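You operate a simulated robot arm through the tools that you are given. There is no shell and no other tool. Be economical: measure what you need, move in short steps, check, and stop when the job is done.

You run a simulated two-armed robot. Do the job below in one go: nothing can be reset, and whatever is moved stays where it is left.

JOB
Open the silver check right door, put the inox test piece on the upper shelf behind the check right door and shut the door again. Put the green spacer block in the white lot fifty-nine carton. Push the test block green cover shut. Put the grey ink pack on the brown folded cardboard. Open the store left drawer, take the tape roll from the store bench top and put it in the inside of the store left drawer and shut the drawer again. Any order will do. Set down upright: grey ink pack.

It is judged by the outcome, as a careful person would: the job done as asked, and still so three seconds after it is handed in. It fails if anything else is knocked over, pushed out of place, dropped, spilled or broken. Lids that push on must go on centred and level and be pressed home; caps that screw on are set level and turned clockwise until they are tight.

ROBOT AND FRAMES
Two 7-joint arms with two-finger parallel grippers on one trunk, on a base that drives. Base frame: it is fixed to the floor where the robot stands at the start and does not move with it; the origin is under the middle of the robot, x ahead of it, y to its left, z up. Lengths are in mm, angles in rad, forces in N, time in s.
The left shoulder is at the start at [70, 130, 1027], the right one opposite. With the tool pointing down near the work surface each hand reaches from about 200 to 520 mm from the robot's upright axis, wherever it stands, measured 20 degrees to its own side. Places, roughly: folded cardboard (9x7x3 cm) [300, 500, 800]; green spacer block [1000, 750, 750]; grey ink pack [1250, 0, 750]; inox test piece [500, 250, 750]; inside of the store left drawer [7400, -9500, 700]; silver check right door [500, -200, 400]; store left drawer [7300, -9500, 800]; tape roll (7x8x5 cm) [7500, -10200, 900]; test block green cover [1200, 500, 900]; upper shelf behind the check right door [800, -100, 400]; white lot fifty-nine carton [750, 750, 750]. Payload 1.57 kg a hand.
Tool frame (each hand has its own): the origin (TCP) lies between the finger pads and is the grasp point; the fingertips stand 30 mm ahead of it; z points along the fingers, y is the line along which they close. The gripper opens to 80 mm. The fingers are 17 mm wide and 12 mm thick; the gripper's body (40 by 82 mm) begins 80 mm behind the TCP.
Orientation is that of the tool frame in the base frame, as [roll, pitch, yaw] about the fixed x, y, z axes, in that order (R = Rz(yaw) Ry(pitch) Rx(roll)). With the fingers straight down and closing along the base's y, the tool's x points along the base's -x, its y along +y and its z along -z.

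CONTROLS
- The arms move only by the tool nudge_tool. It takes "left_rows", "right_rows" or both (then of equal length, played together; a hand with none holds still); each is a list that holds one entry, the list of rows, each a list of 7 numbers: the turn, a rotation vector about the base's x, y, z in rad, then the shift along the base's x, y, z in m, then the closure in counts, from 0 (fully open) to 255 (shut). In form: [[[ax, ay, az, x, y, z, fingers], ...]]. A call has 1 to 12 rows; each row shifts and turns the commanded pose from where the row before left it. Each row takes 0.2 s and may step no farther than 50 mm and 0.15 rad from the row before; otherwise, or with a gripper value out of range, the whole call is refused. A pose out of reach is approached as far as the arm can. The call stops where the force on the tool passes 40 N (or 10 N more than at its start, if that is more) or the arm is blocked; 0.2 s more then pass. The fingers move at their own pace (about 108 mm/s each) and stop on an object; they squeeze with about 43 N. The grip force told is the motor's: it shows also when the fingers shut on nothing. Time passes only in rows, and 0.2 s behind the last, so rows that do not move let the fingers close. The reply holds the time, the measured pose of the TCP, the force on the tool along the base axes, the opening and the grip force, in the units named above and with some noise, with the torque about the TCP (base axes, N m) and any sound that the robot's microphone picked up.
- Cameras (640 x 400 px; columns grow to the right, rows downward): "scene" is now at [132.3, 10.2, 1241.6]; the picture's right is [0.12, -0.99, -0.00], its down [-0.69, -0.08, -0.72] and it looks along [0.71, 0.08, -0.69] (base axes); focal length 214 px, centre (320, 200). "left" rides on the left gripper at [72, 7, -122] in its tool frame; the picture's right is [-0.09, 1.00, 0.00], its down [-0.84, -0.08, -0.54] and it looks along [-0.54, -0.05, 0.84] (tool axes); focal length 238 px, centre (320, 200). "right" rides on the right gripper at [72, -7, -122] in its tool frame; the picture's right is [0.09, 1.00, 0.00], its down [-0.84, 0.08, -0.54] and it looks along [-0.54, 0.05, 0.84] (tool axes); focal length 238 px, centre (320, 200). There is no depth. A picture from a camera that has moved, and an enlarged one, comes with that camera's place and axes in the base frame and with its lens.
- snapshot(camera): a new picture of that camera. The clock stands still meanwhile.
- lift_body(by): slides the trunk up (or, below 0, down) by that many mm; the arms and the scene camera ride with it, the base frame stays. It gives what a move gives, with no picture.
- base_move(legs): drives the robot by 1 to 6 legs, each [ahead, left, turn to the left] in mm, mm and rad, along the robot's own axes; the way and the turn of a leg run together, so that a leg with both is an arc; at most 1500 mm and 3.142 rad a leg. The arms and the cameras ride along, it lands a little off, and it stops where it bumps. It gives what a move gives.
- turn_head(pan, tilt): turns the head with the scene camera to pan (to the left, within 1.501 rad either way) and tilt (down, from -0.506 to 1.204), counted from straight ahead of the robot. It gives what a move gives.
- close_up(camera, box): a new picture of the part [left, top, right, bottom] of that camera's present view, enlarged. The clock stands still meanwhile.
- close_job(): hands the job in; it is judged then, once.

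Go step by step. Nothing tells you exact positions but the pictures and the camera data: compare them with the known pose of the tool, close in by small moves and look again before you grip or let go. The budget is 196 turns and 192 pictures, counting those below and the enlarged ones. Unless the task says otherwise, let go and move clear before handing in.

The tools are called after "Call:" by a JSON object that holds its "fn" and its "kwargs". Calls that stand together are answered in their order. nudge_tool: Moves the arms, as the interface text tells. Its arguments: {"type":"object","properties":{"left_rows":{"type":"array"},"right_rows":{"type":"array"}},"required":[]} The other tools are called the same way: lift_body (by) slides the trunk up or down; base_move (legs) drives the base; turn_head (pan, tilt) turns the head that bears the scene camera; snapshot (camera) takes a picture; close_up (camera, box) takes an enlarged picture of a part of a camera's view; close_job () hands the job in.

At the start:

```text
clock: 0.0
left_ee_pos: [326.2, 41.2, 1087.2]
left_tcp_rot: [-3.139, 0.002, -3.14]
left_wrist_force: [-0.1, -0.1, 0.5]
left_moment: [-0.01, 0.0, 0.01]
left_opening: 80.0
left_grasp_force: 0.0
right_ee_pos: [291.3, -192.4, 1070.7]
right_tcp_rot: [3.14, 0.002, 3.141]
right_wrist_force: [-0.6, 0.0, 0.1]
right_moment: [-0.01, -0.03, 0.02]
right_opening: 79.9
right_grasp_force: 0.0
trunk travel left (down, up): [-664.0, 276.0]
robot x, y, heading: [-3.8, -4.1, -0.001]
head pan, tilt: [0.117, 0.768]
```

scene: 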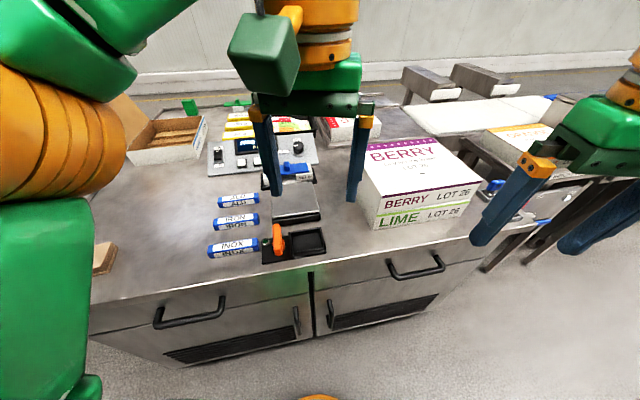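
right: 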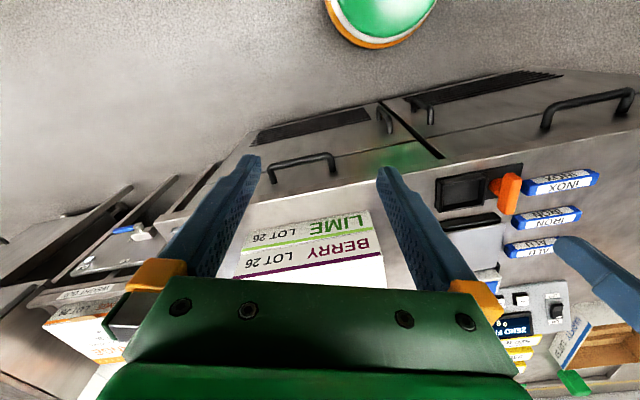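
left: 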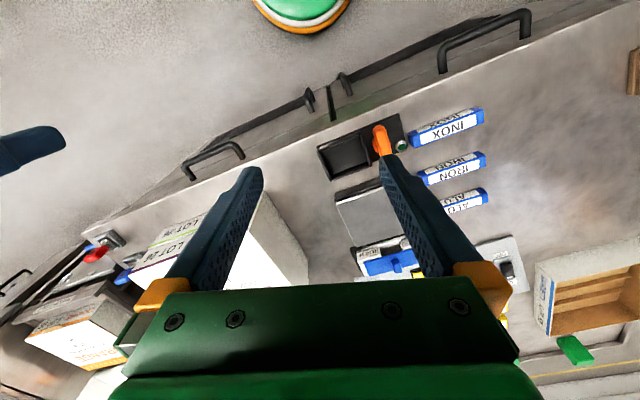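

I see the check bench right ahead, with the bars, the test block and the doors beneath. I'll look closer before planning.

Call:
{"fn": "close_up", "kwargs": {"camera": "scene", "box": [80, 80, 340, 280]}}

Call:
{"fn": "turn_head", "kwargs": {"pan": 0.6, "tilt": 0.6}}

Call:
{"fn": "snapshot", "kwargs": {"camera": "scene"}}

Call:
{"fn": "turn_head", "kwargs": {"pan": -0.5, "tilt": 0.5}}

Call:
{"fn": "snapshot", "kwargs": {"camera": "scene"}}

```text
2.00 times, centred on (210, 180) of scene
camera zoom: at [132.3, 10.2, 1241.6], right [0.12, -0.99, 0.0], down [-0.69, -0.08, -0.72], along [0.71, 0.08, -0.69], focal length 429 px, centre (540, 240)
```

zoom: 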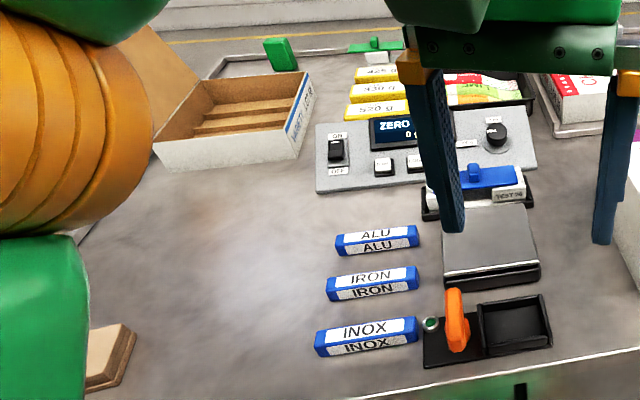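

```text
clock: 0.9
left_ee_pos: [325.3, 40.2, 1087.9]
left_tcp_rot: [-3.14, 0.002, -3.14]
left_wrist_force: [-0.7, -0.3, -0.1]
left_moment: [0.03, 0.01, -0.01]
left_opening: 80.0
left_grasp_force: 0.0
right_ee_pos: [291.1, -193.4, 1070.9]
right_tcp_rot: [3.14, -0.001, 3.14]
right_wrist_force: [0.6, -0.8, -0.2]
right_moment: [-0.01, 0.01, -0.02]
right_opening: 80.0
right_grasp_force: 0.0
trunk travel left (down, up): [-664.0, 276.0]
robot x, y, heading: [-0.2, 3.0, 0.001]
head pan, tilt: [0.6, 0.6]
```

```text
187 pictures are left
camera scene: at [123.7, 50.4, 1255.8], right [0.56, -0.83, 0.0], down [-0.47, -0.32, -0.82], along [0.68, 0.47, -0.57], focal length 214 px, centre (320, 200)
```

scene: 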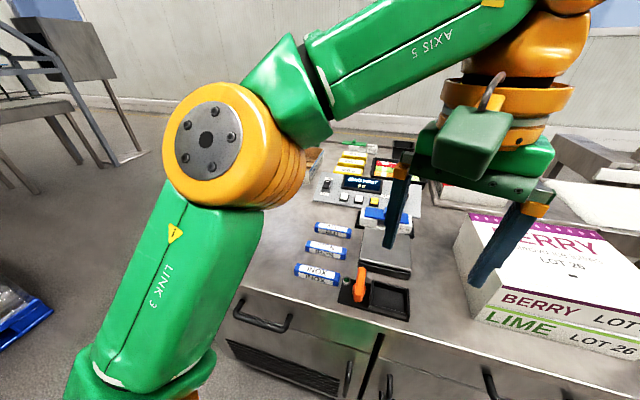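

```text
clock: 2.2
left_ee_pos: [325.7, 39.7, 1086.8]
left_tcp_rot: [-3.14, 0.003, -3.138]
left_wrist_force: [-0.2, 0.0, -0.4]
left_moment: [-0.02, 0.03, 0.02]
left_opening: 80.2
left_grasp_force: 0.0
right_ee_pos: [291.3, -192.5, 1071.2]
right_tcp_rot: [3.14, -0.001, 3.139]
right_wrist_force: [-0.6, 0.6, 0.3]
right_moment: [0.02, -0.02, -0.01]
right_opening: 79.8
right_grasp_force: 0.1
trunk travel left (down, up): [-664.0, 276.0]
robot x, y, heading: [-1.6, 1.3, 0.003]
head pan, tilt: [-0.499, 0.499]
```

```text
186 pictures are left
camera scene: at [130.7, -42.8, 1264.9], right [-0.48, -0.88, 0.0], down [-0.42, 0.23, -0.88], along [0.77, -0.42, -0.48], focal length 214 px, centre (320, 200)
```

scene: 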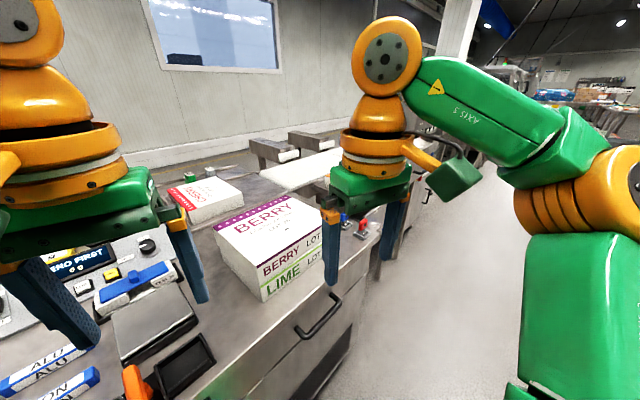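

The arms block much of the view. I'll back off for an overview.

Call:
{"fn": "base_move", "kwargs": {"legs": [[-600, 0, 0]]}}

Call:
{"fn": "turn_head", "kwargs": {"pan": 0.15, "tilt": 0.45}}

Call:
{"fn": "snapshot", "kwargs": {"camera": "scene"}}

Call:
{"fn": "turn_head", "kwargs": {"pan": 1.2, "tilt": 0.4}}

Call:
{"fn": "snapshot", "kwargs": {"camera": "scene"}}

Call:
{"fn": "turn_head", "kwargs": {"pan": -1.2, "tilt": 0.4}}

Call:
{"fn": "snapshot", "kwargs": {"camera": "scene"}}

```text
clock: 5.7
left_ee_pos: [-277.2, 41.0, 1087.3]
left_tcp_rot: [-3.139, 0.001, -3.135]
left_wrist_force: [-0.2, 0.5, -0.4]
left_moment: [0.01, 0.01, -0.01]
left_opening: 79.9
left_grasp_force: 0.1
right_ee_pos: [-310.4, -193.7, 1070.1]
right_tcp_rot: [3.139, 0.0, -3.141]
right_wrist_force: [-0.2, -0.6, -1.2]
right_moment: [0.03, 0.02, 0.0]
right_opening: 80.1
right_grasp_force: 0.0
trunk travel left (down, up): [-664.0, 276.0]
robot x, y, heading: [-602.6, 0.8, 0.002]
head pan, tilt: [-0.499, 0.499]
```

```text
clock: 6.7
left_ee_pos: [-277.3, 40.4, 1087.5]
left_tcp_rot: [-3.139, 0.002, -3.137]
left_wrist_force: [0.5, -0.5, -0.3]
left_moment: [0.03, 0.02, 0.0]
left_opening: 80.2
left_grasp_force: 0.1
right_ee_pos: [-312.7, -192.7, 1070.1]
right_tcp_rot: [3.141, 0.0, -3.14]
right_wrist_force: [0.6, 1.2, 1.1]
right_moment: [0.0, 0.02, -0.02]
right_opening: 80.0
right_grasp_force: 0.1
trunk travel left (down, up): [-664.0, 276.0]
robot x, y, heading: [-604.4, -2.8, 0.007]
head pan, tilt: [0.15, 0.45]
```

```text
185 pictures are left
camera scene: at [-461.7, 13.9, 1269.4], right [0.15, -0.99, 0.0], down [-0.43, -0.07, -0.9], along [0.89, 0.14, -0.44], focal length 214 px, centre (320, 200)
```

scene: 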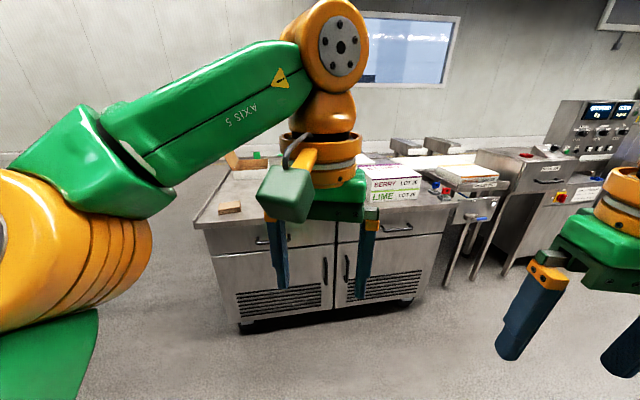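

```text
clock: 8.0
left_ee_pos: [-278.3, 40.6, 1086.5]
left_tcp_rot: [-3.141, 0.002, -3.138]
left_wrist_force: [-0.8, 0.5, 0.1]
left_moment: [-0.01, -0.01, 0.0]
left_opening: 80.0
left_grasp_force: 0.0
right_ee_pos: [-312.1, -193.2, 1070.8]
right_tcp_rot: [3.139, 0.0, 3.141]
right_wrist_force: [0.4, 0.0, 0.0]
right_moment: [-0.02, 0.01, 0.0]
right_opening: 80.1
right_grasp_force: 0.0
trunk travel left (down, up): [-664.0, 276.0]
robot x, y, heading: [-600.1, -0.4, 0.002]
head pan, tilt: [1.201, 0.4]
```

```text
184 pictures are left
camera scene: at [-519.3, 86.4, 1274.1], right [0.93, -0.36, 0.0], down [-0.14, -0.36, -0.92], along [0.33, 0.86, -0.39], focal length 214 px, centre (320, 200)
```

scene: 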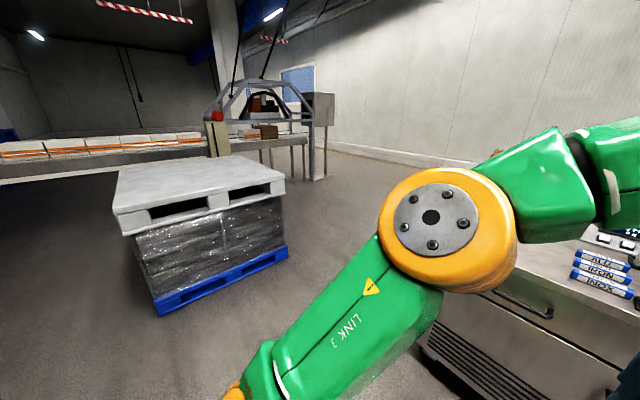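

```text
clock: 10.2
left_ee_pos: [-278.5, 40.1, 1087.3]
left_tcp_rot: [-3.14, 0.002, -3.136]
left_wrist_force: [0.4, 0.0, -0.3]
left_moment: [0.04, 0.03, -0.03]
left_opening: 80.1
left_grasp_force: 0.0
right_ee_pos: [-311.9, -193.4, 1070.8]
right_tcp_rot: [3.139, 0.0, -3.14]
right_wrist_force: [-0.5, 0.2, -0.1]
right_moment: [0.01, -0.01, -0.01]
right_opening: 79.9
right_grasp_force: 0.1
trunk travel left (down, up): [-664.0, 276.0]
robot x, y, heading: [-605.1, 1.2, 0.001]
head pan, tilt: [-1.201, 0.4]
```

```text
183 pictures are left
camera scene: at [-518.8, -86.3, 1274.1], right [-0.93, -0.36, 0.0], down [-0.14, 0.36, -0.92], along [0.34, -0.86, -0.39], focal length 214 px, centre (320, 200)
```

scene: 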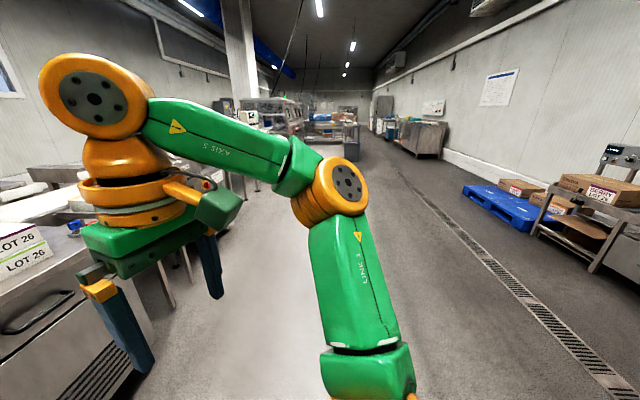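

The bench is turned about 0.3 rad left. I'll move the hands apart and down to clear the view, and look again.

Call:
{"fn": "nudge_tool", "kwargs": {"left_rows": [[[0, 0, 0, 0, 0.05, -0.03, 0], [0, 0, 0, 0, 0.04, -0.03, 0], [0, 0, 0, 0, 0.04, -0.03, 0], [0, 0, 0, 0, 0.04, -0.03, 0], [0, 0, 0, 0, 0.04, -0.03, 0], [0, 0, 0, 0, 0.04, -0.03, 0]]], "right_rows": [[[0, 0, 0, 0, -0.02, -0.03, 0], [0, 0, 0, 0, -0.02, -0.03, 0], [0, 0, 0, 0, -0.02, -0.03, 0], [0, 0, 0, 0, -0.02, -0.03, 0], [0, 0, 0, 0, -0.02, -0.03, 0], [0, 0, 0, 0, 0, -0.03, 0]]]}}

Call:
{"fn": "turn_head", "kwargs": {"pan": 0.1, "tilt": 0.4}}

Call:
{"fn": "snapshot", "kwargs": {"camera": "scene"}}

```text
refused: row 1 steps farther than a row can; nothing moved
```

```text
clock: 11.7
left_ee_pos: [-277.3, 39.8, 1088.2]
left_tcp_rot: [-3.14, 0.004, -3.137]
left_wrist_force: [-0.1, 0.1, 0.2]
left_moment: [0.01, -0.02, -0.03]
left_opening: 80.1
left_grasp_force: 0.0
right_ee_pos: [-311.1, -192.4, 1071.3]
right_tcp_rot: [3.14, 0.0, -3.141]
right_wrist_force: [0.4, 0.5, 0.3]
right_moment: [-0.01, 0.02, 0.0]
right_opening: 80.0
right_grasp_force: 0.0
trunk travel left (down, up): [-664.0, 276.0]
robot x, y, heading: [-601.9, -1.7, 0.006]
head pan, tilt: [0.099, 0.4]
```

```text
182 pictures are left
camera scene: at [-460.5, 9.3, 1274.1], right [0.1, -0.99, 0.0], down [-0.39, -0.04, -0.92], along [0.92, 0.09, -0.39], focal length 214 px, centre (320, 200)
```

scene: 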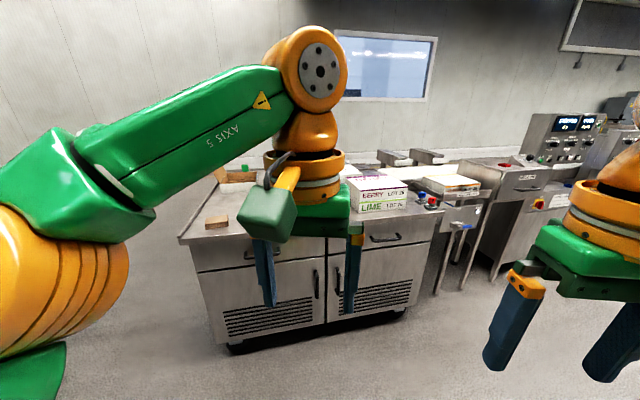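

Call:
{"fn": "nudge_tool", "kwargs": {"left_rows": [[[0, 0, 0, 0, 0.035, -0.03, 0], [0, 0, 0, 0, 0.035, -0.03, 0], [0, 0, 0, 0, 0.035, -0.03, 0], [0, 0, 0, 0, 0.035, -0.03, 0], [0, 0, 0, 0, 0.035, -0.03, 0], [0, 0, 0, 0, 0.035, -0.03, 0]]], "right_rows": [[[0, 0, 0, 0, -0.02, -0.03, 0], [0, 0, 0, 0, -0.02, -0.03, 0], [0, 0, 0, 0, -0.02, -0.03, 0], [0, 0, 0, 0, -0.02, -0.03, 0], [0, 0, 0, 0, -0.02, -0.03, 0], [0, 0, 0, 0, 0, -0.03, 0]]]}}

Call:
{"fn": "lift_body", "kwargs": {"by": 270}}

Call:
{"fn": "snapshot", "kwargs": {"camera": "scene"}}

```text
clock: 13.1
left_ee_pos: [-276.4, 252.7, 905.7]
left_tcp_rot: [-3.139, 0.003, -3.139]
left_wrist_force: [0.0, 0.3, 0.0]
left_moment: [0.01, -0.01, 0.01]
left_opening: 80.2
left_grasp_force: 0.0
right_ee_pos: [-313.3, -294.3, 891.7]
right_tcp_rot: [3.141, 0.0, -3.141]
right_wrist_force: [-0.4, -0.5, -0.2]
right_moment: [0.0, -0.02, 0.04]
right_opening: 80.1
right_grasp_force: 0.0
trunk travel left (down, up): [-664.0, 276.0]
robot x, y, heading: [-604.6, 0.3, 0.002]
head pan, tilt: [0.099, 0.4]
```

```text
clock: 15.8
left_ee_pos: [-276.0, 251.7, 1176.6]
left_tcp_rot: [-3.139, 0.003, -3.135]
left_wrist_force: [0.6, 0.6, -0.7]
left_moment: [-0.02, 0.02, -0.01]
left_opening: 80.0
left_grasp_force: 0.0
right_ee_pos: [-313.0, -294.1, 1160.5]
right_tcp_rot: [3.14, -0.001, 3.141]
right_wrist_force: [0.4, -0.3, -0.7]
right_moment: [-0.02, -0.04, 0.05]
right_opening: 79.9
right_grasp_force: 0.1
trunk travel left (down, up): [-934.0, 6.0]
robot x, y, heading: [-604.9, -1.2, 0.003]
head pan, tilt: [0.099, 0.4]
```

```text
181 pictures are left
camera scene: at [-460.4, 9.5, 1544.0], right [0.1, -0.99, 0.0], down [-0.39, -0.04, -0.92], along [0.92, 0.09, -0.39], focal length 214 px, centre (320, 200)
```

scene: 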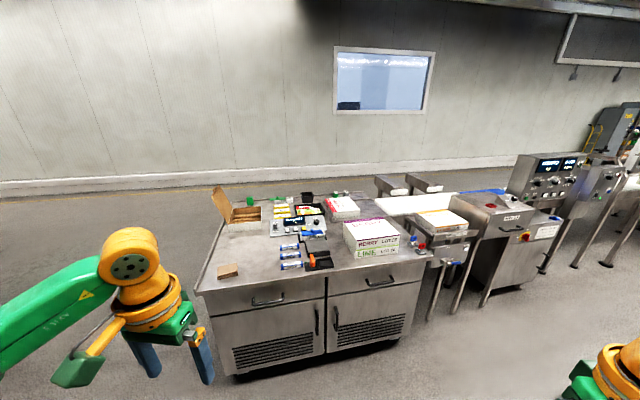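

Now the whole bench shows. I'll enlarge it in parts.

Call:
{"fn": "close_up", "kwargs": {"camera": "scene", "box": [190, 180, 350, 280]}}

Call:
{"fn": "close_up", "kwargs": {"camera": "scene", "box": [300, 170, 460, 270]}}

Call:
{"fn": "close_up", "kwargs": {"camera": "scene", "box": [190, 240, 430, 390]}}

```text
4.00 times, centred on (270, 230) of scene
camera zoom: at [-460.4, 9.5, 1544.0], right [0.1, -0.99, 0.0], down [-0.39, -0.04, -0.92], along [0.92, 0.09, -0.39], focal length 858 px, centre (520, 80)
```

zoom: 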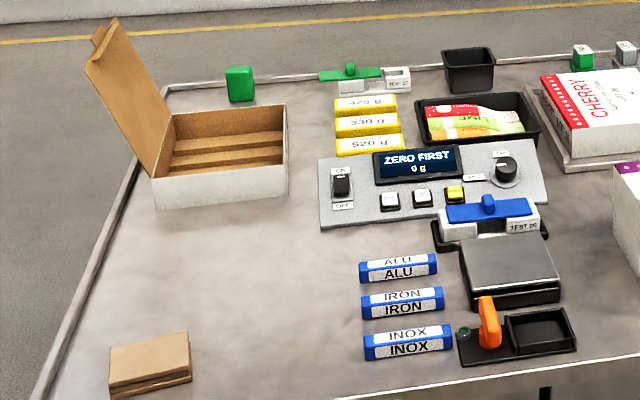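

```text
4.00 times, centred on (380, 220) of scene
camera zoom: at [-460.4, 9.5, 1544.0], right [0.1, -0.99, 0.0], down [-0.39, -0.04, -0.92], along [0.92, 0.09, -0.39], focal length 858 px, centre (80, 120)
```

zoom: 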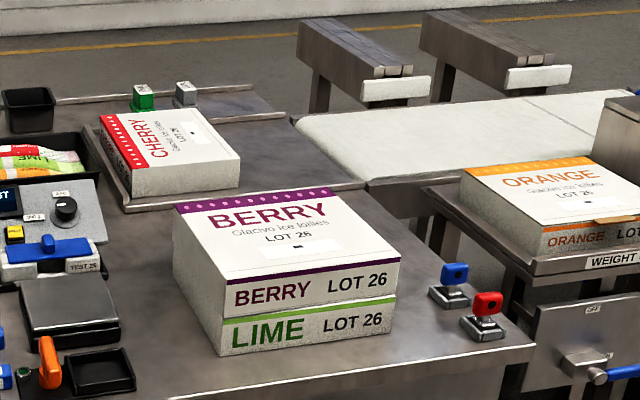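

```text
2.67 times, centred on (310, 315) of scene
camera zoom: at [-460.4, 9.5, 1544.0], right [0.1, -0.99, 0.0], down [-0.39, -0.04, -0.92], along [0.92, 0.09, -0.39], focal length 572 px, centre (347, -107)
```

zoom: 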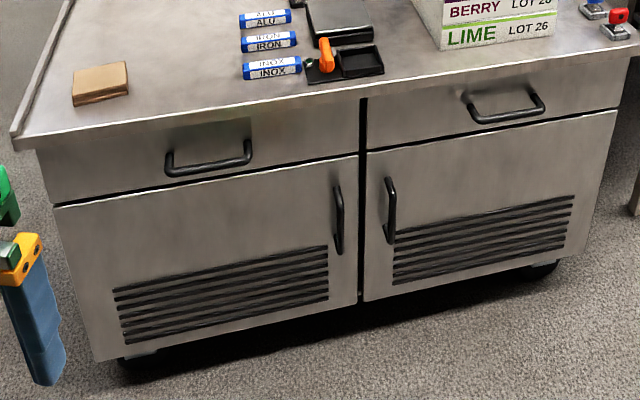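

Bench front runs about 0.30 rad turned; right-door handle near [356, 1, 512]. I drive to face it and lower the trunk.

Call:
{"fn": "base_move", "kwargs": {"legs": [[0, 0, 0.3], [290, -133, 0]]}}

Call:
{"fn": "lift_body", "kwargs": {"by": -500}}

Call:
{"fn": "turn_head", "kwargs": {"pan": -0.1, "tilt": 0.5}}

Call:
{"fn": "snapshot", "kwargs": {"camera": "scene"}}

```text
clock: 18.9
left_ee_pos: [-45.6, 299.5, 1177.9]
left_tcp_rot: [-3.136, 0.004, -2.837]
left_wrist_force: [0.0, 0.2, -0.5]
left_moment: [0.02, -0.02, -0.01]
left_opening: 80.1
left_grasp_force: 0.0
right_ee_pos: [82.0, -231.3, 1162.5]
right_tcp_rot: [-3.141, 0.002, -2.841]
right_wrist_force: [0.4, -0.3, 0.3]
right_moment: [0.0, -0.01, 0.01]
right_opening: 80.1
right_grasp_force: 0.0
trunk travel left (down, up): [-934.0, 6.0]
robot x, y, heading: [-278.9, -40.0, 0.301]
head pan, tilt: [0.099, 0.4]
```

```text
refused: -500 is not a number from -400 to 400
```

```text
clock: 19.7
left_ee_pos: [-43.2, 298.6, 1177.1]
left_tcp_rot: [-3.139, 0.003, -2.837]
left_wrist_force: [-0.4, -0.2, 1.0]
left_moment: [-0.03, -0.02, 0.03]
left_opening: 79.7
left_grasp_force: 0.0
right_ee_pos: [83.4, -231.6, 1161.6]
right_tcp_rot: [3.139, 0.0, -2.843]
right_wrist_force: [-0.2, -0.3, -0.2]
right_moment: [-0.01, -0.01, -0.03]
right_opening: 80.0
right_grasp_force: 0.1
trunk travel left (down, up): [-934.0, 6.0]
robot x, y, heading: [-282.2, -37.4, 0.301]
head pan, tilt: [-0.099, 0.499]
```

```text
177 pictures are left
camera scene: at [-143.7, -3.8, 1535.0], right [0.2, -0.98, 0.0], down [-0.47, -0.1, -0.88], along [0.86, 0.18, -0.48], focal length 214 px, centre (320, 200)
```

scene: 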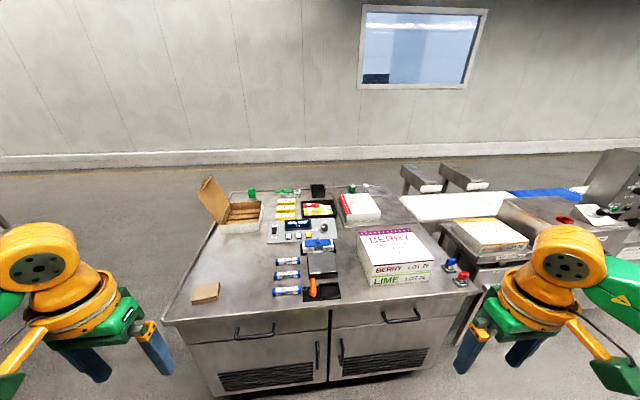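

Call:
{"fn": "lift_body", "kwargs": {"by": -400}}

Call:
{"fn": "lift_body", "kwargs": {"by": -130}}

Call:
{"fn": "turn_head", "kwargs": {"pan": -0.1, "tilt": 0.6}}

Call:
{"fn": "snapshot", "kwargs": {"camera": "scene"}}

Call:
{"fn": "snapshot", "kwargs": {"camera": "right"}}

```text
clock: 23.5
left_ee_pos: [-43.8, 298.2, 775.3]
left_tcp_rot: [-3.141, 0.002, -2.837]
left_wrist_force: [0.2, 0.2, -1.0]
left_moment: [0.0, -0.01, -0.01]
left_opening: 79.7
left_grasp_force: 0.0
right_ee_pos: [83.0, -232.0, 759.4]
right_tcp_rot: [3.141, 0.0, -2.841]
right_wrist_force: [0.3, 0.3, -0.2]
right_moment: [0.02, 0.05, 0.03]
right_opening: 80.0
right_grasp_force: 0.1
trunk travel left (down, up): [-534.0, 406.0]
robot x, y, heading: [-279.9, -41.6, 0.304]
head pan, tilt: [-0.099, 0.499]
```

```text
clock: 25.1
left_ee_pos: [-44.4, 298.8, 646.9]
left_tcp_rot: [-3.141, 0.002, -2.837]
left_wrist_force: [-0.2, 0.4, 0.0]
left_moment: [0.0, -0.03, -0.02]
left_opening: 79.8
left_grasp_force: 0.0
right_ee_pos: [83.8, -231.7, 631.7]
right_tcp_rot: [3.142, -0.001, -2.842]
right_wrist_force: [-0.3, 0.4, -0.3]
right_moment: [0.0, -0.03, 0.0]
right_opening: 79.8
right_grasp_force: 0.0
trunk travel left (down, up): [-404.0, 536.0]
robot x, y, heading: [-282.6, -34.2, 0.307]
head pan, tilt: [-0.099, 0.499]
```

```text
clock: 25.8
left_ee_pos: [-42.5, 298.3, 646.1]
left_tcp_rot: [-3.141, 0.0, -2.836]
left_wrist_force: [-0.5, -0.4, -0.4]
left_moment: [0.01, 0.03, -0.02]
left_opening: 80.1
left_grasp_force: 0.0
right_ee_pos: [84.3, -232.0, 630.8]
right_tcp_rot: [3.139, -0.001, -2.841]
right_wrist_force: [-0.4, 0.4, -1.1]
right_moment: [0.03, 0.03, 0.02]
right_opening: 79.9
right_grasp_force: 0.1
trunk travel left (down, up): [-404.0, 536.0]
robot x, y, heading: [-279.5, -41.7, 0.304]
head pan, tilt: [-0.099, 0.6]
```

```text
176 pictures are left
camera scene: at [-145.7, -4.3, 995.9], right [0.2, -0.98, 0.0], down [-0.55, -0.11, -0.83], along [0.81, 0.17, -0.56], focal length 214 px, centre (320, 200)
```

scene: 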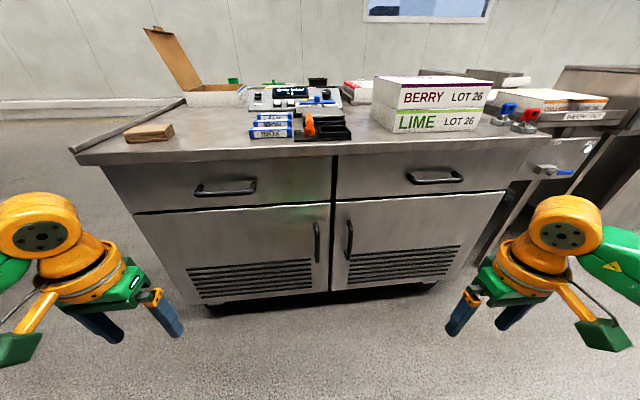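

```text
175 pictures are left
camera right: at [17.5, -258.8, 751.9], right [-0.38, 0.92, 0.0], down [0.78, 0.32, 0.54], along [0.5, 0.21, -0.84], focal length 238 px, centre (320, 200)
```

right: 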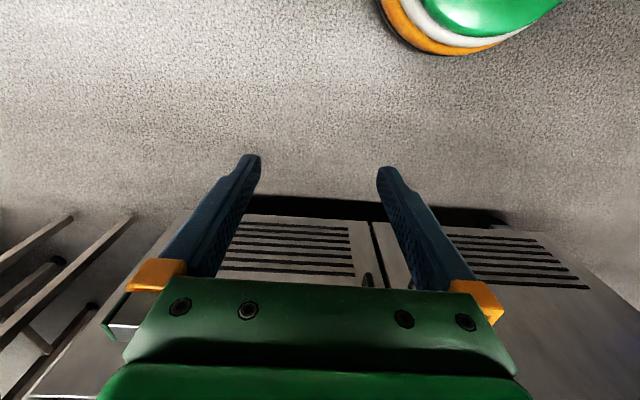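

Call:
{"fn": "close_up", "kwargs": {"camera": "scene", "box": [280, 180, 400, 300]}}

```text
3.33 times, centred on (340, 240) of scene
camera zoom: at [-145.7, -4.3, 995.9], right [0.2, -0.98, 0.0], down [-0.55, -0.11, -0.83], along [0.81, 0.17, -0.56], focal length 715 px, centre (253, 67)
```

zoom: 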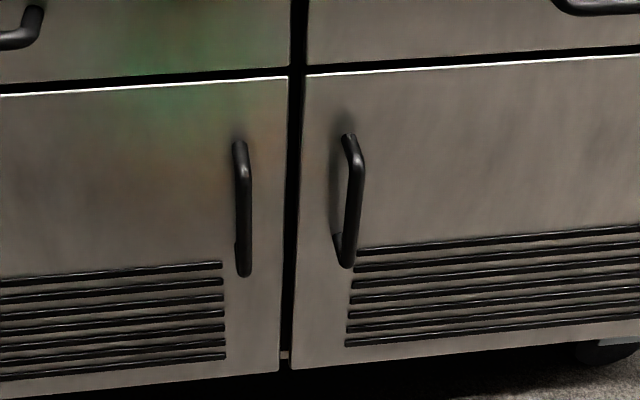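

Handle bar at about [378, 0, 475], vertical, z 405–548. I turn the right hand level, pointing at it, about 100 mm short.

Call:
{"fn": "nudge_tool", "kwargs": {"right_rows": [[[0.0427, -0.1363, 0, 0.018, 0.018, -0.014, 0], [0.0427, -0.1363, 0, 0.018, 0.018, -0.014, 0], [0.0427, -0.1363, 0, 0.018, 0.018, -0.014, 0], [0.0427, -0.1363, 0, 0.018, 0.018, -0.014, 0], [0.0427, -0.1363, 0, 0.018, 0.018, -0.014, 0], [0.0427, -0.1363, 0, 0.018, 0.018, -0.014, 0], [0.0427, -0.1363, 0, 0.018, 0.018, -0.014, 0], [0.0427, -0.1363, 0, 0.018, 0.018, -0.014, 0], [0.0427, -0.1363, 0, 0.018, 0.018, -0.014, 0], [0.0427, -0.1363, 0, 0.018, 0.018, -0.014, 0], [0.0427, -0.1363, 0, 0.018, 0.018, -0.014, 0]]]}}

Call:
{"fn": "snapshot", "kwargs": {"camera": "scene"}}

Call:
{"fn": "snapshot", "kwargs": {"camera": "right"}}

```text
clock: 28.2
left_ee_pos: [-44.0, 298.3, 647.0]
left_tcp_rot: [-3.14, 0.002, -2.836]
left_wrist_force: [0.4, 0.3, -0.7]
left_moment: [0.02, 0.0, -0.01]
left_opening: 80.1
left_grasp_force: 0.0
right_ee_pos: [199.5, -115.7, 540.9]
right_tcp_rot: [3.135, 0.903, -2.843]
right_wrist_force: [-0.2, 0.5, 0.0]
right_moment: [-0.02, 0.02, -0.01]
right_opening: 80.2
right_grasp_force: 0.1
right hand out of reach, approached as far as the arm can: row 7, 8, 9, 10, 11
trunk travel left (down, up): [-404.0, 536.0]
robot x, y, heading: [-282.4, -36.5, 0.301]
head pan, tilt: [-0.099, 0.6]
```

```text
173 pictures are left
camera scene: at [-145.7, -4.3, 995.8], right [0.2, -0.98, 0.0], down [-0.55, -0.11, -0.82], along [0.81, 0.17, -0.57], focal length 214 px, centre (320, 200)
```

scene: 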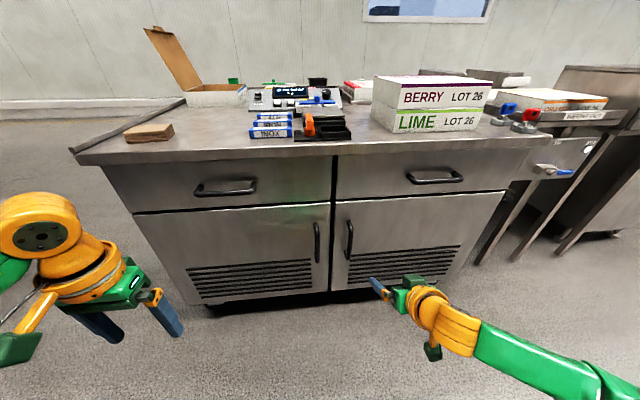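

```text
172 pictures are left
camera right: at [65.8, -163.7, 559.1], right [-0.35, 0.93, -0.07], down [0.07, 0.1, 0.99], along [0.93, 0.34, -0.09], focal length 238 px, centre (320, 200)
```

right: 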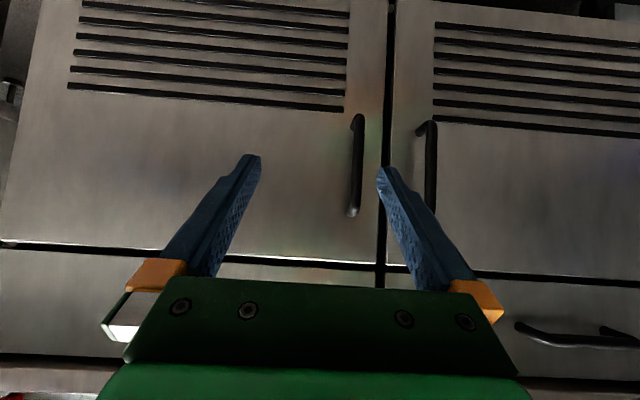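

Call:
{"fn": "nudge_tool", "kwargs": {"right_rows": [[[0, 0, 0, 0, 0, 0, 0]]]}}

```text
clock: 28.6
left_ee_pos: [-43.3, 297.8, 647.0]
left_tcp_rot: [-3.14, 0.002, -2.836]
left_wrist_force: [0.5, 0.4, 0.3]
left_moment: [-0.01, -0.02, -0.01]
left_opening: 80.1
left_grasp_force: 0.1
right_ee_pos: [197.4, -115.6, 540.6]
right_tcp_rot: [3.136, 0.904, -2.842]
right_wrist_force: [0.1, -0.1, -0.7]
right_moment: [-0.02, 0.02, 0.01]
right_opening: 80.1
right_grasp_force: 0.1
trunk travel left (down, up): [-404.0, 536.0]
robot x, y, heading: [-286.0, -37.9, 0.303]
head pan, tilt: [-0.099, 0.6]
```

Call:
{"fn": "lift_body", "kwargs": {"by": -200}}

Call:
{"fn": "nudge_tool", "kwargs": {"right_rows": [[[0, 0, 0, 0, 0, 0.03, 0], [0, 0, 0, 0, 0, 0.03, 0], [0.036, -0.114, 0, 0, 0, 0.03, 0], [0.036, -0.114, 0, 0, 0, 0.02, 0], [0.036, -0.114, 0, 0, 0, 0.02, 0], [0.036, -0.114, 0, 0, 0, 0.01, 0]]]}}

```text
clock: 30.7
left_ee_pos: [-43.1, 298.8, 446.7]
left_tcp_rot: [-3.14, 0.002, -2.835]
left_wrist_force: [-0.6, -0.6, 0.0]
left_moment: [0.0, 0.01, -0.02]
left_opening: 79.7
left_grasp_force: 0.1
right_ee_pos: [197.8, -114.9, 341.1]
right_tcp_rot: [3.136, 0.904, -2.844]
right_wrist_force: [0.4, -0.2, -0.6]
right_moment: [0.03, 0.01, 0.0]
right_opening: 79.8
right_grasp_force: 0.0
trunk travel left (down, up): [-204.0, 736.0]
robot x, y, heading: [-281.5, -36.7, 0.306]
head pan, tilt: [-0.099, 0.6]
```

```text
clock: 32.1
left_ee_pos: [-43.8, 300.1, 445.9]
left_tcp_rot: [-3.14, 0.001, -2.836]
left_wrist_force: [-0.8, 0.6, -0.1]
left_moment: [0.01, 0.0, -0.03]
left_opening: 79.9
left_grasp_force: 0.0
right_ee_pos: [197.2, -115.2, 450.2]
right_tcp_rot: [3.132, 1.143, -2.847]
right_wrist_force: [0.7, -0.2, 0.0]
right_moment: [0.01, -0.01, 0.02]
right_opening: 79.7
right_grasp_force: 0.1
right hand out of reach, approached as far as the arm can: row 5, 6
trunk travel left (down, up): [-204.0, 736.0]
robot x, y, heading: [-281.7, -37.9, 0.301]
head pan, tilt: [-0.099, 0.6]
```

Call:
{"fn": "nudge_tool", "kwargs": {"right_rows": [[[0, 0, 0, 0.029, 0.024, 0.005, 0], [0, 0, 0, 0.029, 0.024, 0.005, 0], [0, 0, 0, 0.029, 0.024, 0.005, 0], [0, 0, 0, 0.029, 0.024, 0.005, 0]]]}}

Call:
{"fn": "snapshot", "kwargs": {"camera": "right"}}

Call:
{"fn": "close_up", "kwargs": {"camera": "scene", "box": [260, 60, 420, 260]}}

```text
clock: 33.1
left_ee_pos: [-43.1, 298.5, 446.1]
left_tcp_rot: [-3.139, 0.001, -2.837]
left_wrist_force: [0.0, -0.2, 0.9]
left_moment: [-0.01, 0.04, 0.0]
left_opening: 79.5
left_grasp_force: 0.0
right_ee_pos: [313.8, -19.8, 468.8]
right_tcp_rot: [3.135, 1.143, -2.844]
right_wrist_force: [0.1, 0.7, 0.1]
right_moment: [-0.01, 0.01, -0.02]
right_opening: 80.2
right_grasp_force: 0.0
trunk travel left (down, up): [-204.0, 736.0]
robot x, y, heading: [-282.6, -38.7, 0.302]
head pan, tilt: [-0.099, 0.6]
```

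```text
171 pictures are left
camera right: at [181.1, -68.1, 453.0], right [-0.33, 0.94, -0.08], down [-0.16, 0.03, 0.99], along [0.93, 0.34, 0.14], focal length 238 px, centre (320, 200)
```

right: 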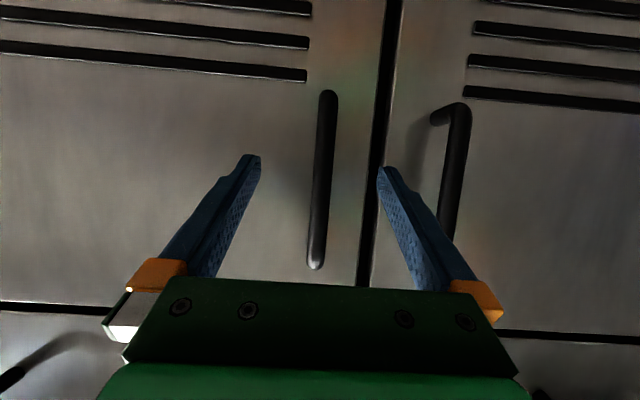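

```text
2.00 times, centred on (340, 160) of scene
camera zoom: at [-145.7, -4.2, 795.8], right [0.2, -0.98, 0.0], down [-0.55, -0.11, -0.82], along [0.81, 0.17, -0.57], focal length 429 px, centre (280, 280)
```

zoom: 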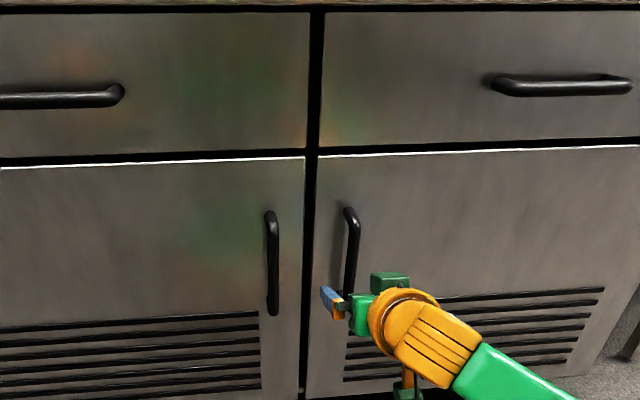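

Handle is centred between the fingers. I advance 57 mm and close.

Call:
{"fn": "nudge_tool", "kwargs": {"right_rows": [[[0, 0, 0, 0.018, 0.0058, 0, 0], [0, 0, 0, 0.018, 0.0058, 0, 0], [0, 0, 0, 0.018, 0.0058, 0, 0], [0, 0, 0, 0, 0, 0, 255], [0, 0, 0, 0, 0, 0, 255], [0, 0, 0, 0, 0, 0, 255]]]}}

Call:
{"fn": "snapshot", "kwargs": {"camera": "right"}}

```text
clock: 34.5
left_ee_pos: [-44.2, 298.9, 445.8]
left_tcp_rot: [-3.139, 0.0, -2.834]
left_wrist_force: [0.3, 0.2, 0.0]
left_moment: [0.02, -0.02, 0.01]
left_opening: 80.1
left_grasp_force: 0.1
right_ee_pos: [369.5, 0.5, 469.8]
right_tcp_rot: [3.134, 1.143, -2.84]
right_wrist_force: [-6.1, 13.3, -2.1]
right_moment: [0.06, -0.5, 0.1]
right_opening: 15.9
right_grasp_force: 31.6
trunk travel left (down, up): [-204.0, 736.0]
robot x, y, heading: [-280.5, -38.1, 0.304]
head pan, tilt: [-0.099, 0.6]
```

```text
169 pictures are left
camera right: at [236.8, -47.6, 453.9], right [-0.34, 0.94, -0.08], down [-0.16, 0.03, 0.99], along [0.93, 0.35, 0.14], focal length 238 px, centre (320, 200)
```

right: 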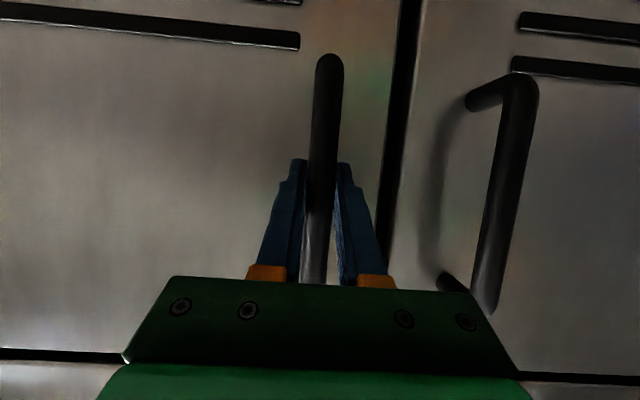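

Call:
{"fn": "nudge_tool", "kwargs": {"right_rows": [[[0, 0, 0.04, -0.0336, -0.015, 0, 255], [0, 0, 0.06, -0.0326, -0.0175, 0, 255], [0, 0, 0.06, -0.0309, -0.0199, 0, 255], [0, 0, 0.06, -0.0291, -0.022, 0, 255]]]}}

Call:
{"fn": "snapshot", "kwargs": {"camera": "scene"}}

```text
clock: 35.5
left_ee_pos: [-42.5, 299.4, 446.6]
left_tcp_rot: [-3.139, -0.001, -2.838]
left_wrist_force: [0.5, 0.7, 0.1]
left_moment: [0.04, -0.03, 0.0]
left_opening: 80.1
left_grasp_force: 0.1
right_ee_pos: [239.1, -76.7, 469.5]
right_tcp_rot: [3.132, 1.141, -2.625]
right_wrist_force: [-11.8, 13.2, -8.9]
right_moment: [0.01, -0.5, -0.18]
right_opening: 15.9
right_grasp_force: 31.6
trunk travel left (down, up): [-204.0, 736.0]
robot x, y, heading: [-278.0, -35.5, 0.3]
head pan, tilt: [-0.099, 0.6]
```

```text
168 pictures are left
camera scene: at [-145.9, -3.1, 795.7], right [0.2, -0.98, 0.0], down [-0.55, -0.12, -0.82], along [0.81, 0.16, -0.57], focal length 214 px, centre (320, 200)
```

scene: 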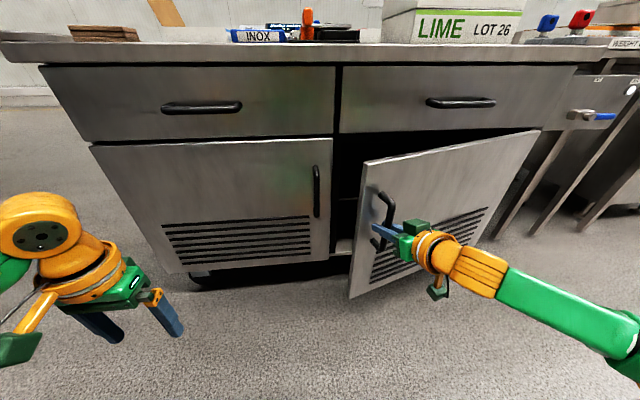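

Door swings well. I continue the arc by driving the base with the handle held.

Call:
{"fn": "base_move", "kwargs": {"legs": [[-79, -39.5, 0], [-70.7, -53, 0]]}}

Call:
{"fn": "snapshot", "kwargs": {"camera": "scene"}}

```text
clock: 37.1
left_ee_pos: [-124.7, 212.0, 446.6]
left_tcp_rot: [-3.138, 0.002, -2.833]
left_wrist_force: [0.2, -0.5, 0.2]
left_moment: [-0.02, 0.02, 0.0]
left_opening: 80.0
left_grasp_force: 0.0
right_ee_pos: [157.1, -162.6, 471.2]
right_tcp_rot: [3.127, 1.144, -2.622]
right_wrist_force: [-1.7, 0.8, 2.5]
right_moment: [-0.69, 0.54, -0.04]
right_opening: 15.8
right_grasp_force: 31.2
trunk travel left (down, up): [-204.0, 736.0]
robot x, y, heading: [-362.2, -124.4, 0.303]
head pan, tilt: [-0.099, 0.6]
stopped in leg 2: the force on the tool passed its limit at 42 N (the readings are from after the stop); the commanded pose is now the measured one
```

```text
167 pictures are left
camera scene: at [-227.8, -90.5, 796.1], right [0.2, -0.98, 0.0], down [-0.55, -0.11, -0.83], along [0.81, 0.17, -0.56], focal length 214 px, centre (320, 200)
```

scene: 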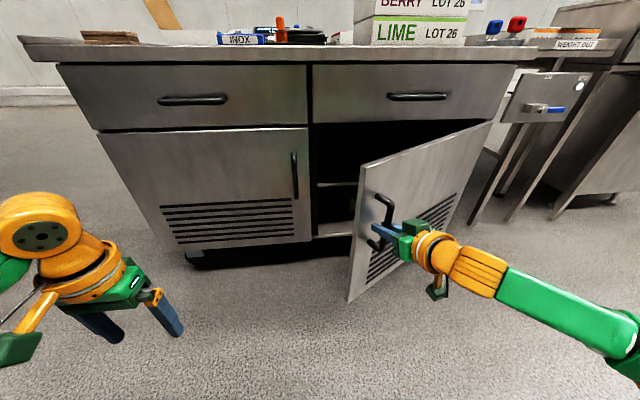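

Call:
{"fn": "base_move", "kwargs": {"legs": [[-54.9, -45.9, 0]]}}

Call:
{"fn": "base_move", "kwargs": {"legs": [[-47.9, -54.6, 0]]}}

```text
clock: 38.1
left_ee_pos: [-164.8, 151.9, 446.3]
left_tcp_rot: [-3.136, 0.002, -2.835]
left_wrist_force: [-0.1, -0.3, 0.3]
left_moment: [0.01, -0.01, -0.02]
left_opening: 80.2
left_grasp_force: 0.1
right_ee_pos: [117.8, -221.5, 469.5]
right_tcp_rot: [3.127, 1.142, -2.623]
right_wrist_force: [-8.8, 4.5, 0.0]
right_moment: [-0.25, -0.27, -0.13]
right_opening: 16.0
right_grasp_force: 31.8
trunk travel left (down, up): [-204.0, 736.0]
robot x, y, heading: [-401.4, -184.3, 0.301]
head pan, tilt: [-0.099, 0.6]
```

```text
clock: 39.2
left_ee_pos: [-195.3, 87.0, 447.4]
left_tcp_rot: [-3.139, 0.003, -2.838]
left_wrist_force: [-0.1, 0.2, 0.3]
left_moment: [0.01, 0.0, -0.01]
left_opening: 79.9
left_grasp_force: 0.2
right_ee_pos: [86.7, -287.8, 471.0]
right_tcp_rot: [3.127, 1.141, -2.622]
right_wrist_force: [-22.1, 9.0, -5.5]
right_moment: [-0.26, -0.42, -0.06]
right_opening: 15.7
right_grasp_force: 31.8
trunk travel left (down, up): [-204.0, 736.0]
robot x, y, heading: [-431.6, -249.0, 0.299]
head pan, tilt: [-0.099, 0.6]
```

Call:
{"fn": "base_move", "kwargs": {"legs": [[-35, -60, 0]]}}

Call:
{"fn": "base_move", "kwargs": {"legs": [[-28, -66, 0]]}}

Call:
{"fn": "snapshot", "kwargs": {"camera": "scene"}}

```text
clock: 40.2
left_ee_pos: [-206.3, 35.4, 447.1]
left_tcp_rot: [-3.138, 0.004, -2.837]
left_wrist_force: [0.0, -0.6, 0.0]
left_moment: [0.0, -0.01, -0.01]
left_opening: 80.0
left_grasp_force: 0.0
right_ee_pos: [72.8, -333.1, 470.6]
right_tcp_rot: [3.115, 1.14, -2.615]
right_wrist_force: [-5.3, 2.0, 7.8]
right_moment: [-0.54, 0.12, 0.05]
right_opening: 16.0
right_grasp_force: 31.5
trunk travel left (down, up): [-204.0, 736.0]
robot x, y, heading: [-442.3, -299.4, 0.304]
head pan, tilt: [-0.099, 0.6]
stopped in leg 1: the force on the tool passed its limit at 41 N (the readings are from after the stop); the commanded pose is now the measured one
```

```text
clock: 41.1
left_ee_pos: [-211.1, -0.9, 446.6]
left_tcp_rot: [-3.138, 0.005, -2.833]
left_wrist_force: [-0.4, 0.2, 0.1]
left_moment: [0.0, 0.02, 0.01]
left_opening: 80.1
left_grasp_force: 0.1
right_ee_pos: [63.7, -363.7, 471.0]
right_tcp_rot: [3.106, 1.141, -2.608]
right_wrist_force: [-7.6, 2.0, 7.0]
right_moment: [-0.77, 0.16, -0.08]
right_opening: 15.9
right_grasp_force: 31.5
trunk travel left (down, up): [-204.0, 736.0]
robot x, y, heading: [-447.7, -333.7, 0.305]
head pan, tilt: [-0.099, 0.6]
stopped in leg 1: the force on the tool passed its limit at 47 N (the readings are from after the stop); the commanded pose is now the measured one
```

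```text
166 pictures are left
camera scene: at [-314.8, -302.9, 796.3], right [0.2, -0.98, 0.0], down [-0.55, -0.12, -0.83], along [0.81, 0.17, -0.56], focal length 214 px, centre (320, 200)
```

scene: 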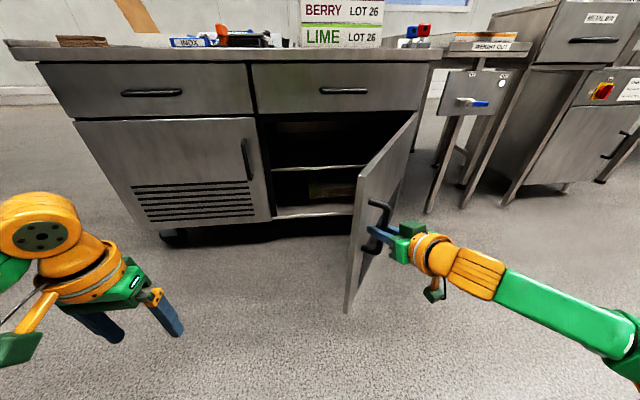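

Door is open about 60°. I release the handle, back out and will push from inside.

Call:
{"fn": "nudge_tool", "kwargs": {"right_rows": [[[0, 0, 0, 0, 0, 0, 150], [0, 0, 0, 0, 0, 0, 150], [0, 0, 0, -0.03, -0.018, 0, 150], [0, 0, 0, -0.03, -0.018, 0, 150], [0, 0, 0, -0.03, -0.018, 0, 150], [0, 0, 0, -0.03, -0.018, 0, 150], [0, 0, 0, -0.02, 0.03, 0, 255], [0, 0, 0, 0, 0.04, 0, 255], [0, 0, 0, 0, 0.04, 0, 255], [0, 0, 0, 0, 0.04, 0, 255]]]}}

Call:
{"fn": "snapshot", "kwargs": {"camera": "scene"}}

```text
clock: 43.3
left_ee_pos: [-210.8, 0.0, 447.0]
left_tcp_rot: [-3.139, 0.001, -2.834]
left_wrist_force: [0.0, 0.0, -0.3]
left_moment: [0.01, 0.0, 0.01]
left_opening: 80.0
left_grasp_force: 0.0
right_ee_pos: [9.1, -313.3, 462.2]
right_tcp_rot: [3.102, 1.134, -2.617]
right_wrist_force: [0.2, 0.1, 0.5]
right_moment: [0.03, 0.02, -0.01]
right_opening: 0.1
right_grasp_force: 21.2
right hand out of reach, approached as far as the arm can: row 5, 6, 7, 8
trunk travel left (down, up): [-204.0, 736.0]
robot x, y, heading: [-446.0, -336.2, 0.309]
head pan, tilt: [-0.099, 0.6]
```

```text
165 pictures are left
camera scene: at [-312.3, -303.3, 795.8], right [0.2, -0.98, 0.0], down [-0.55, -0.12, -0.82], along [0.81, 0.17, -0.57], focal length 214 px, centre (320, 200)
```

scene: 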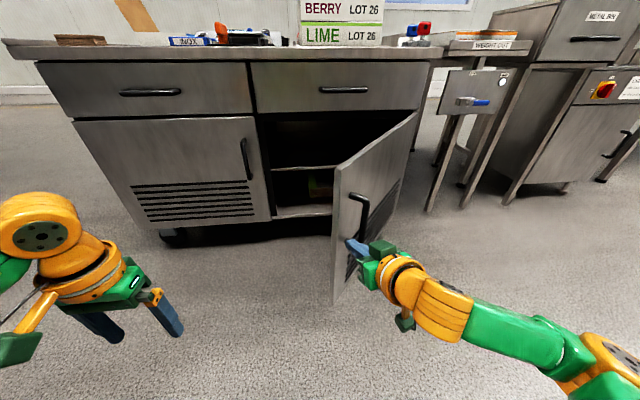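

Call:
{"fn": "base_move", "kwargs": {"legs": [[-150, 0, 0], [0, 200, 0], [250, 0, 0]]}}

Call:
{"fn": "snapshot", "kwargs": {"camera": "scene"}}

```text
clock: 47.2
left_ee_pos: [-173.9, 212.4, 445.9]
left_tcp_rot: [-3.14, 0.002, -2.844]
left_wrist_force: [-0.3, -0.2, 0.4]
left_moment: [-0.05, 0.01, -0.02]
left_opening: 80.0
left_grasp_force: 0.0
right_ee_pos: [41.5, -103.3, 461.8]
right_tcp_rot: [3.098, 1.136, -2.629]
right_wrist_force: [-0.1, -0.6, -0.3]
right_moment: [0.02, 0.03, 0.06]
right_opening: 0.0
right_grasp_force: 20.8
trunk travel left (down, up): [-204.0, 736.0]
robot x, y, heading: [-414.6, -126.7, 0.291]
head pan, tilt: [-0.099, 0.6]
```

```text
164 pictures are left
camera scene: at [-279.2, -89.8, 795.8], right [0.19, -0.98, 0.0], down [-0.55, -0.11, -0.82], along [0.81, 0.16, -0.57], focal length 214 px, centre (320, 200)
```

scene: 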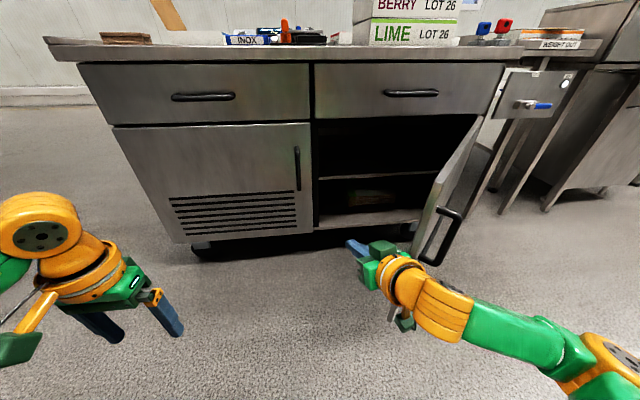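

Call:
{"fn": "base_move", "kwargs": {"legs": [[100, 0, 0], [0, -260, 0]]}}

Call:
{"fn": "snapshot", "kwargs": {"camera": "scene"}}

```text
clock: 49.1
left_ee_pos: [-61.4, 180.6, 447.0]
left_tcp_rot: [-3.138, 0.002, -2.845]
left_wrist_force: [0.4, -0.3, 0.6]
left_moment: [-0.02, -0.04, -0.01]
left_opening: 80.1
left_grasp_force: 0.1
right_ee_pos: [150.2, -130.0, 461.0]
right_tcp_rot: [3.081, 1.13, -2.626]
right_wrist_force: [-0.2, -0.5, 0.7]
right_moment: [0.01, 0.01, 0.01]
right_opening: 0.2
right_grasp_force: 21.1
trunk travel left (down, up): [-204.0, 736.0]
robot x, y, heading: [-300.8, -157.9, 0.294]
head pan, tilt: [-0.099, 0.6]
stopped in leg 2: the force on the tool passed its limit at 108 N (the readings are from after the stop); the commanded pose is now the measured one
```

```text
163 pictures are left
camera scene: at [-165.7, -122.3, 795.8], right [0.2, -0.98, 0.0], down [-0.55, -0.11, -0.82], along [0.81, 0.16, -0.57], focal length 214 px, centre (320, 200)
```

scene: 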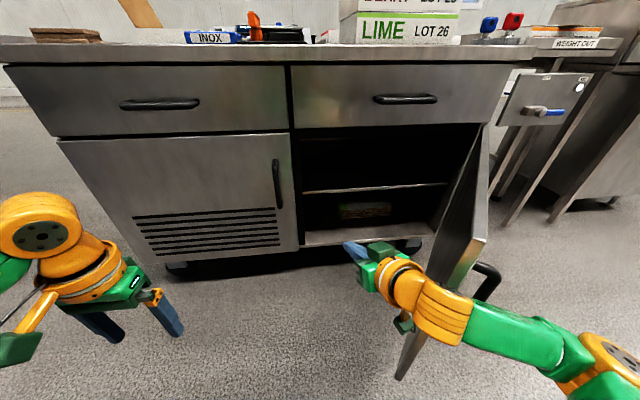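

Call:
{"fn": "base_move", "kwargs": {"legs": [[0, -40, 0]]}}

Call:
{"fn": "base_move", "kwargs": {"legs": [[0, -60, 0]]}}

Call:
{"fn": "snapshot", "kwargs": {"camera": "scene"}}

```text
clock: 50.0
left_ee_pos: [-53.7, 143.7, 447.1]
left_tcp_rot: [-3.133, 0.01, -2.845]
left_wrist_force: [0.1, -0.3, 0.1]
left_moment: [0.04, 0.03, 0.01]
left_opening: 80.4
left_grasp_force: 0.1
right_ee_pos: [156.5, -165.2, 464.4]
right_tcp_rot: [3.1, 1.136, -2.606]
right_wrist_force: [-0.2, -0.1, -0.5]
right_moment: [0.04, -0.01, 0.0]
right_opening: 0.0
right_grasp_force: 21.8
trunk travel left (down, up): [-204.0, 736.0]
robot x, y, heading: [-289.9, -192.7, 0.297]
head pan, tilt: [-0.099, 0.6]
```

```text
clock: 50.8
left_ee_pos: [-53.2, 129.9, 448.4]
left_tcp_rot: [-3.133, 0.013, -2.84]
left_wrist_force: [-0.2, -0.2, -1.0]
left_moment: [0.01, 0.01, -0.01]
left_opening: 80.0
left_grasp_force: 0.1
right_ee_pos: [147.9, -173.0, 462.1]
right_tcp_rot: [3.082, 1.128, -2.584]
right_wrist_force: [0.1, 0.0, 0.3]
right_moment: [-0.01, 0.0, 0.0]
right_opening: 0.1
right_grasp_force: 22.1
trunk travel left (down, up): [-204.0, 736.0]
robot x, y, heading: [-286.5, -206.3, 0.298]
head pan, tilt: [-0.099, 0.6]
stopped in leg 1: the robot was blocked; the commanded pose is now the measured one
```

```text
162 pictures are left
camera scene: at [-161.0, -171.2, 797.4], right [0.2, -0.98, 0.01], down [-0.55, -0.12, -0.83], along [0.81, 0.16, -0.56], focal length 214 px, centre (320, 200)
```

scene: 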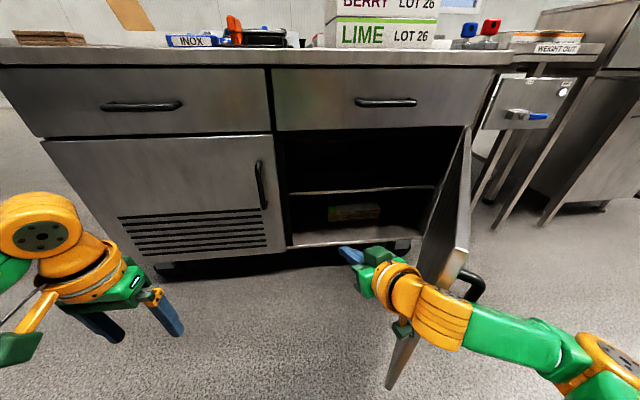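

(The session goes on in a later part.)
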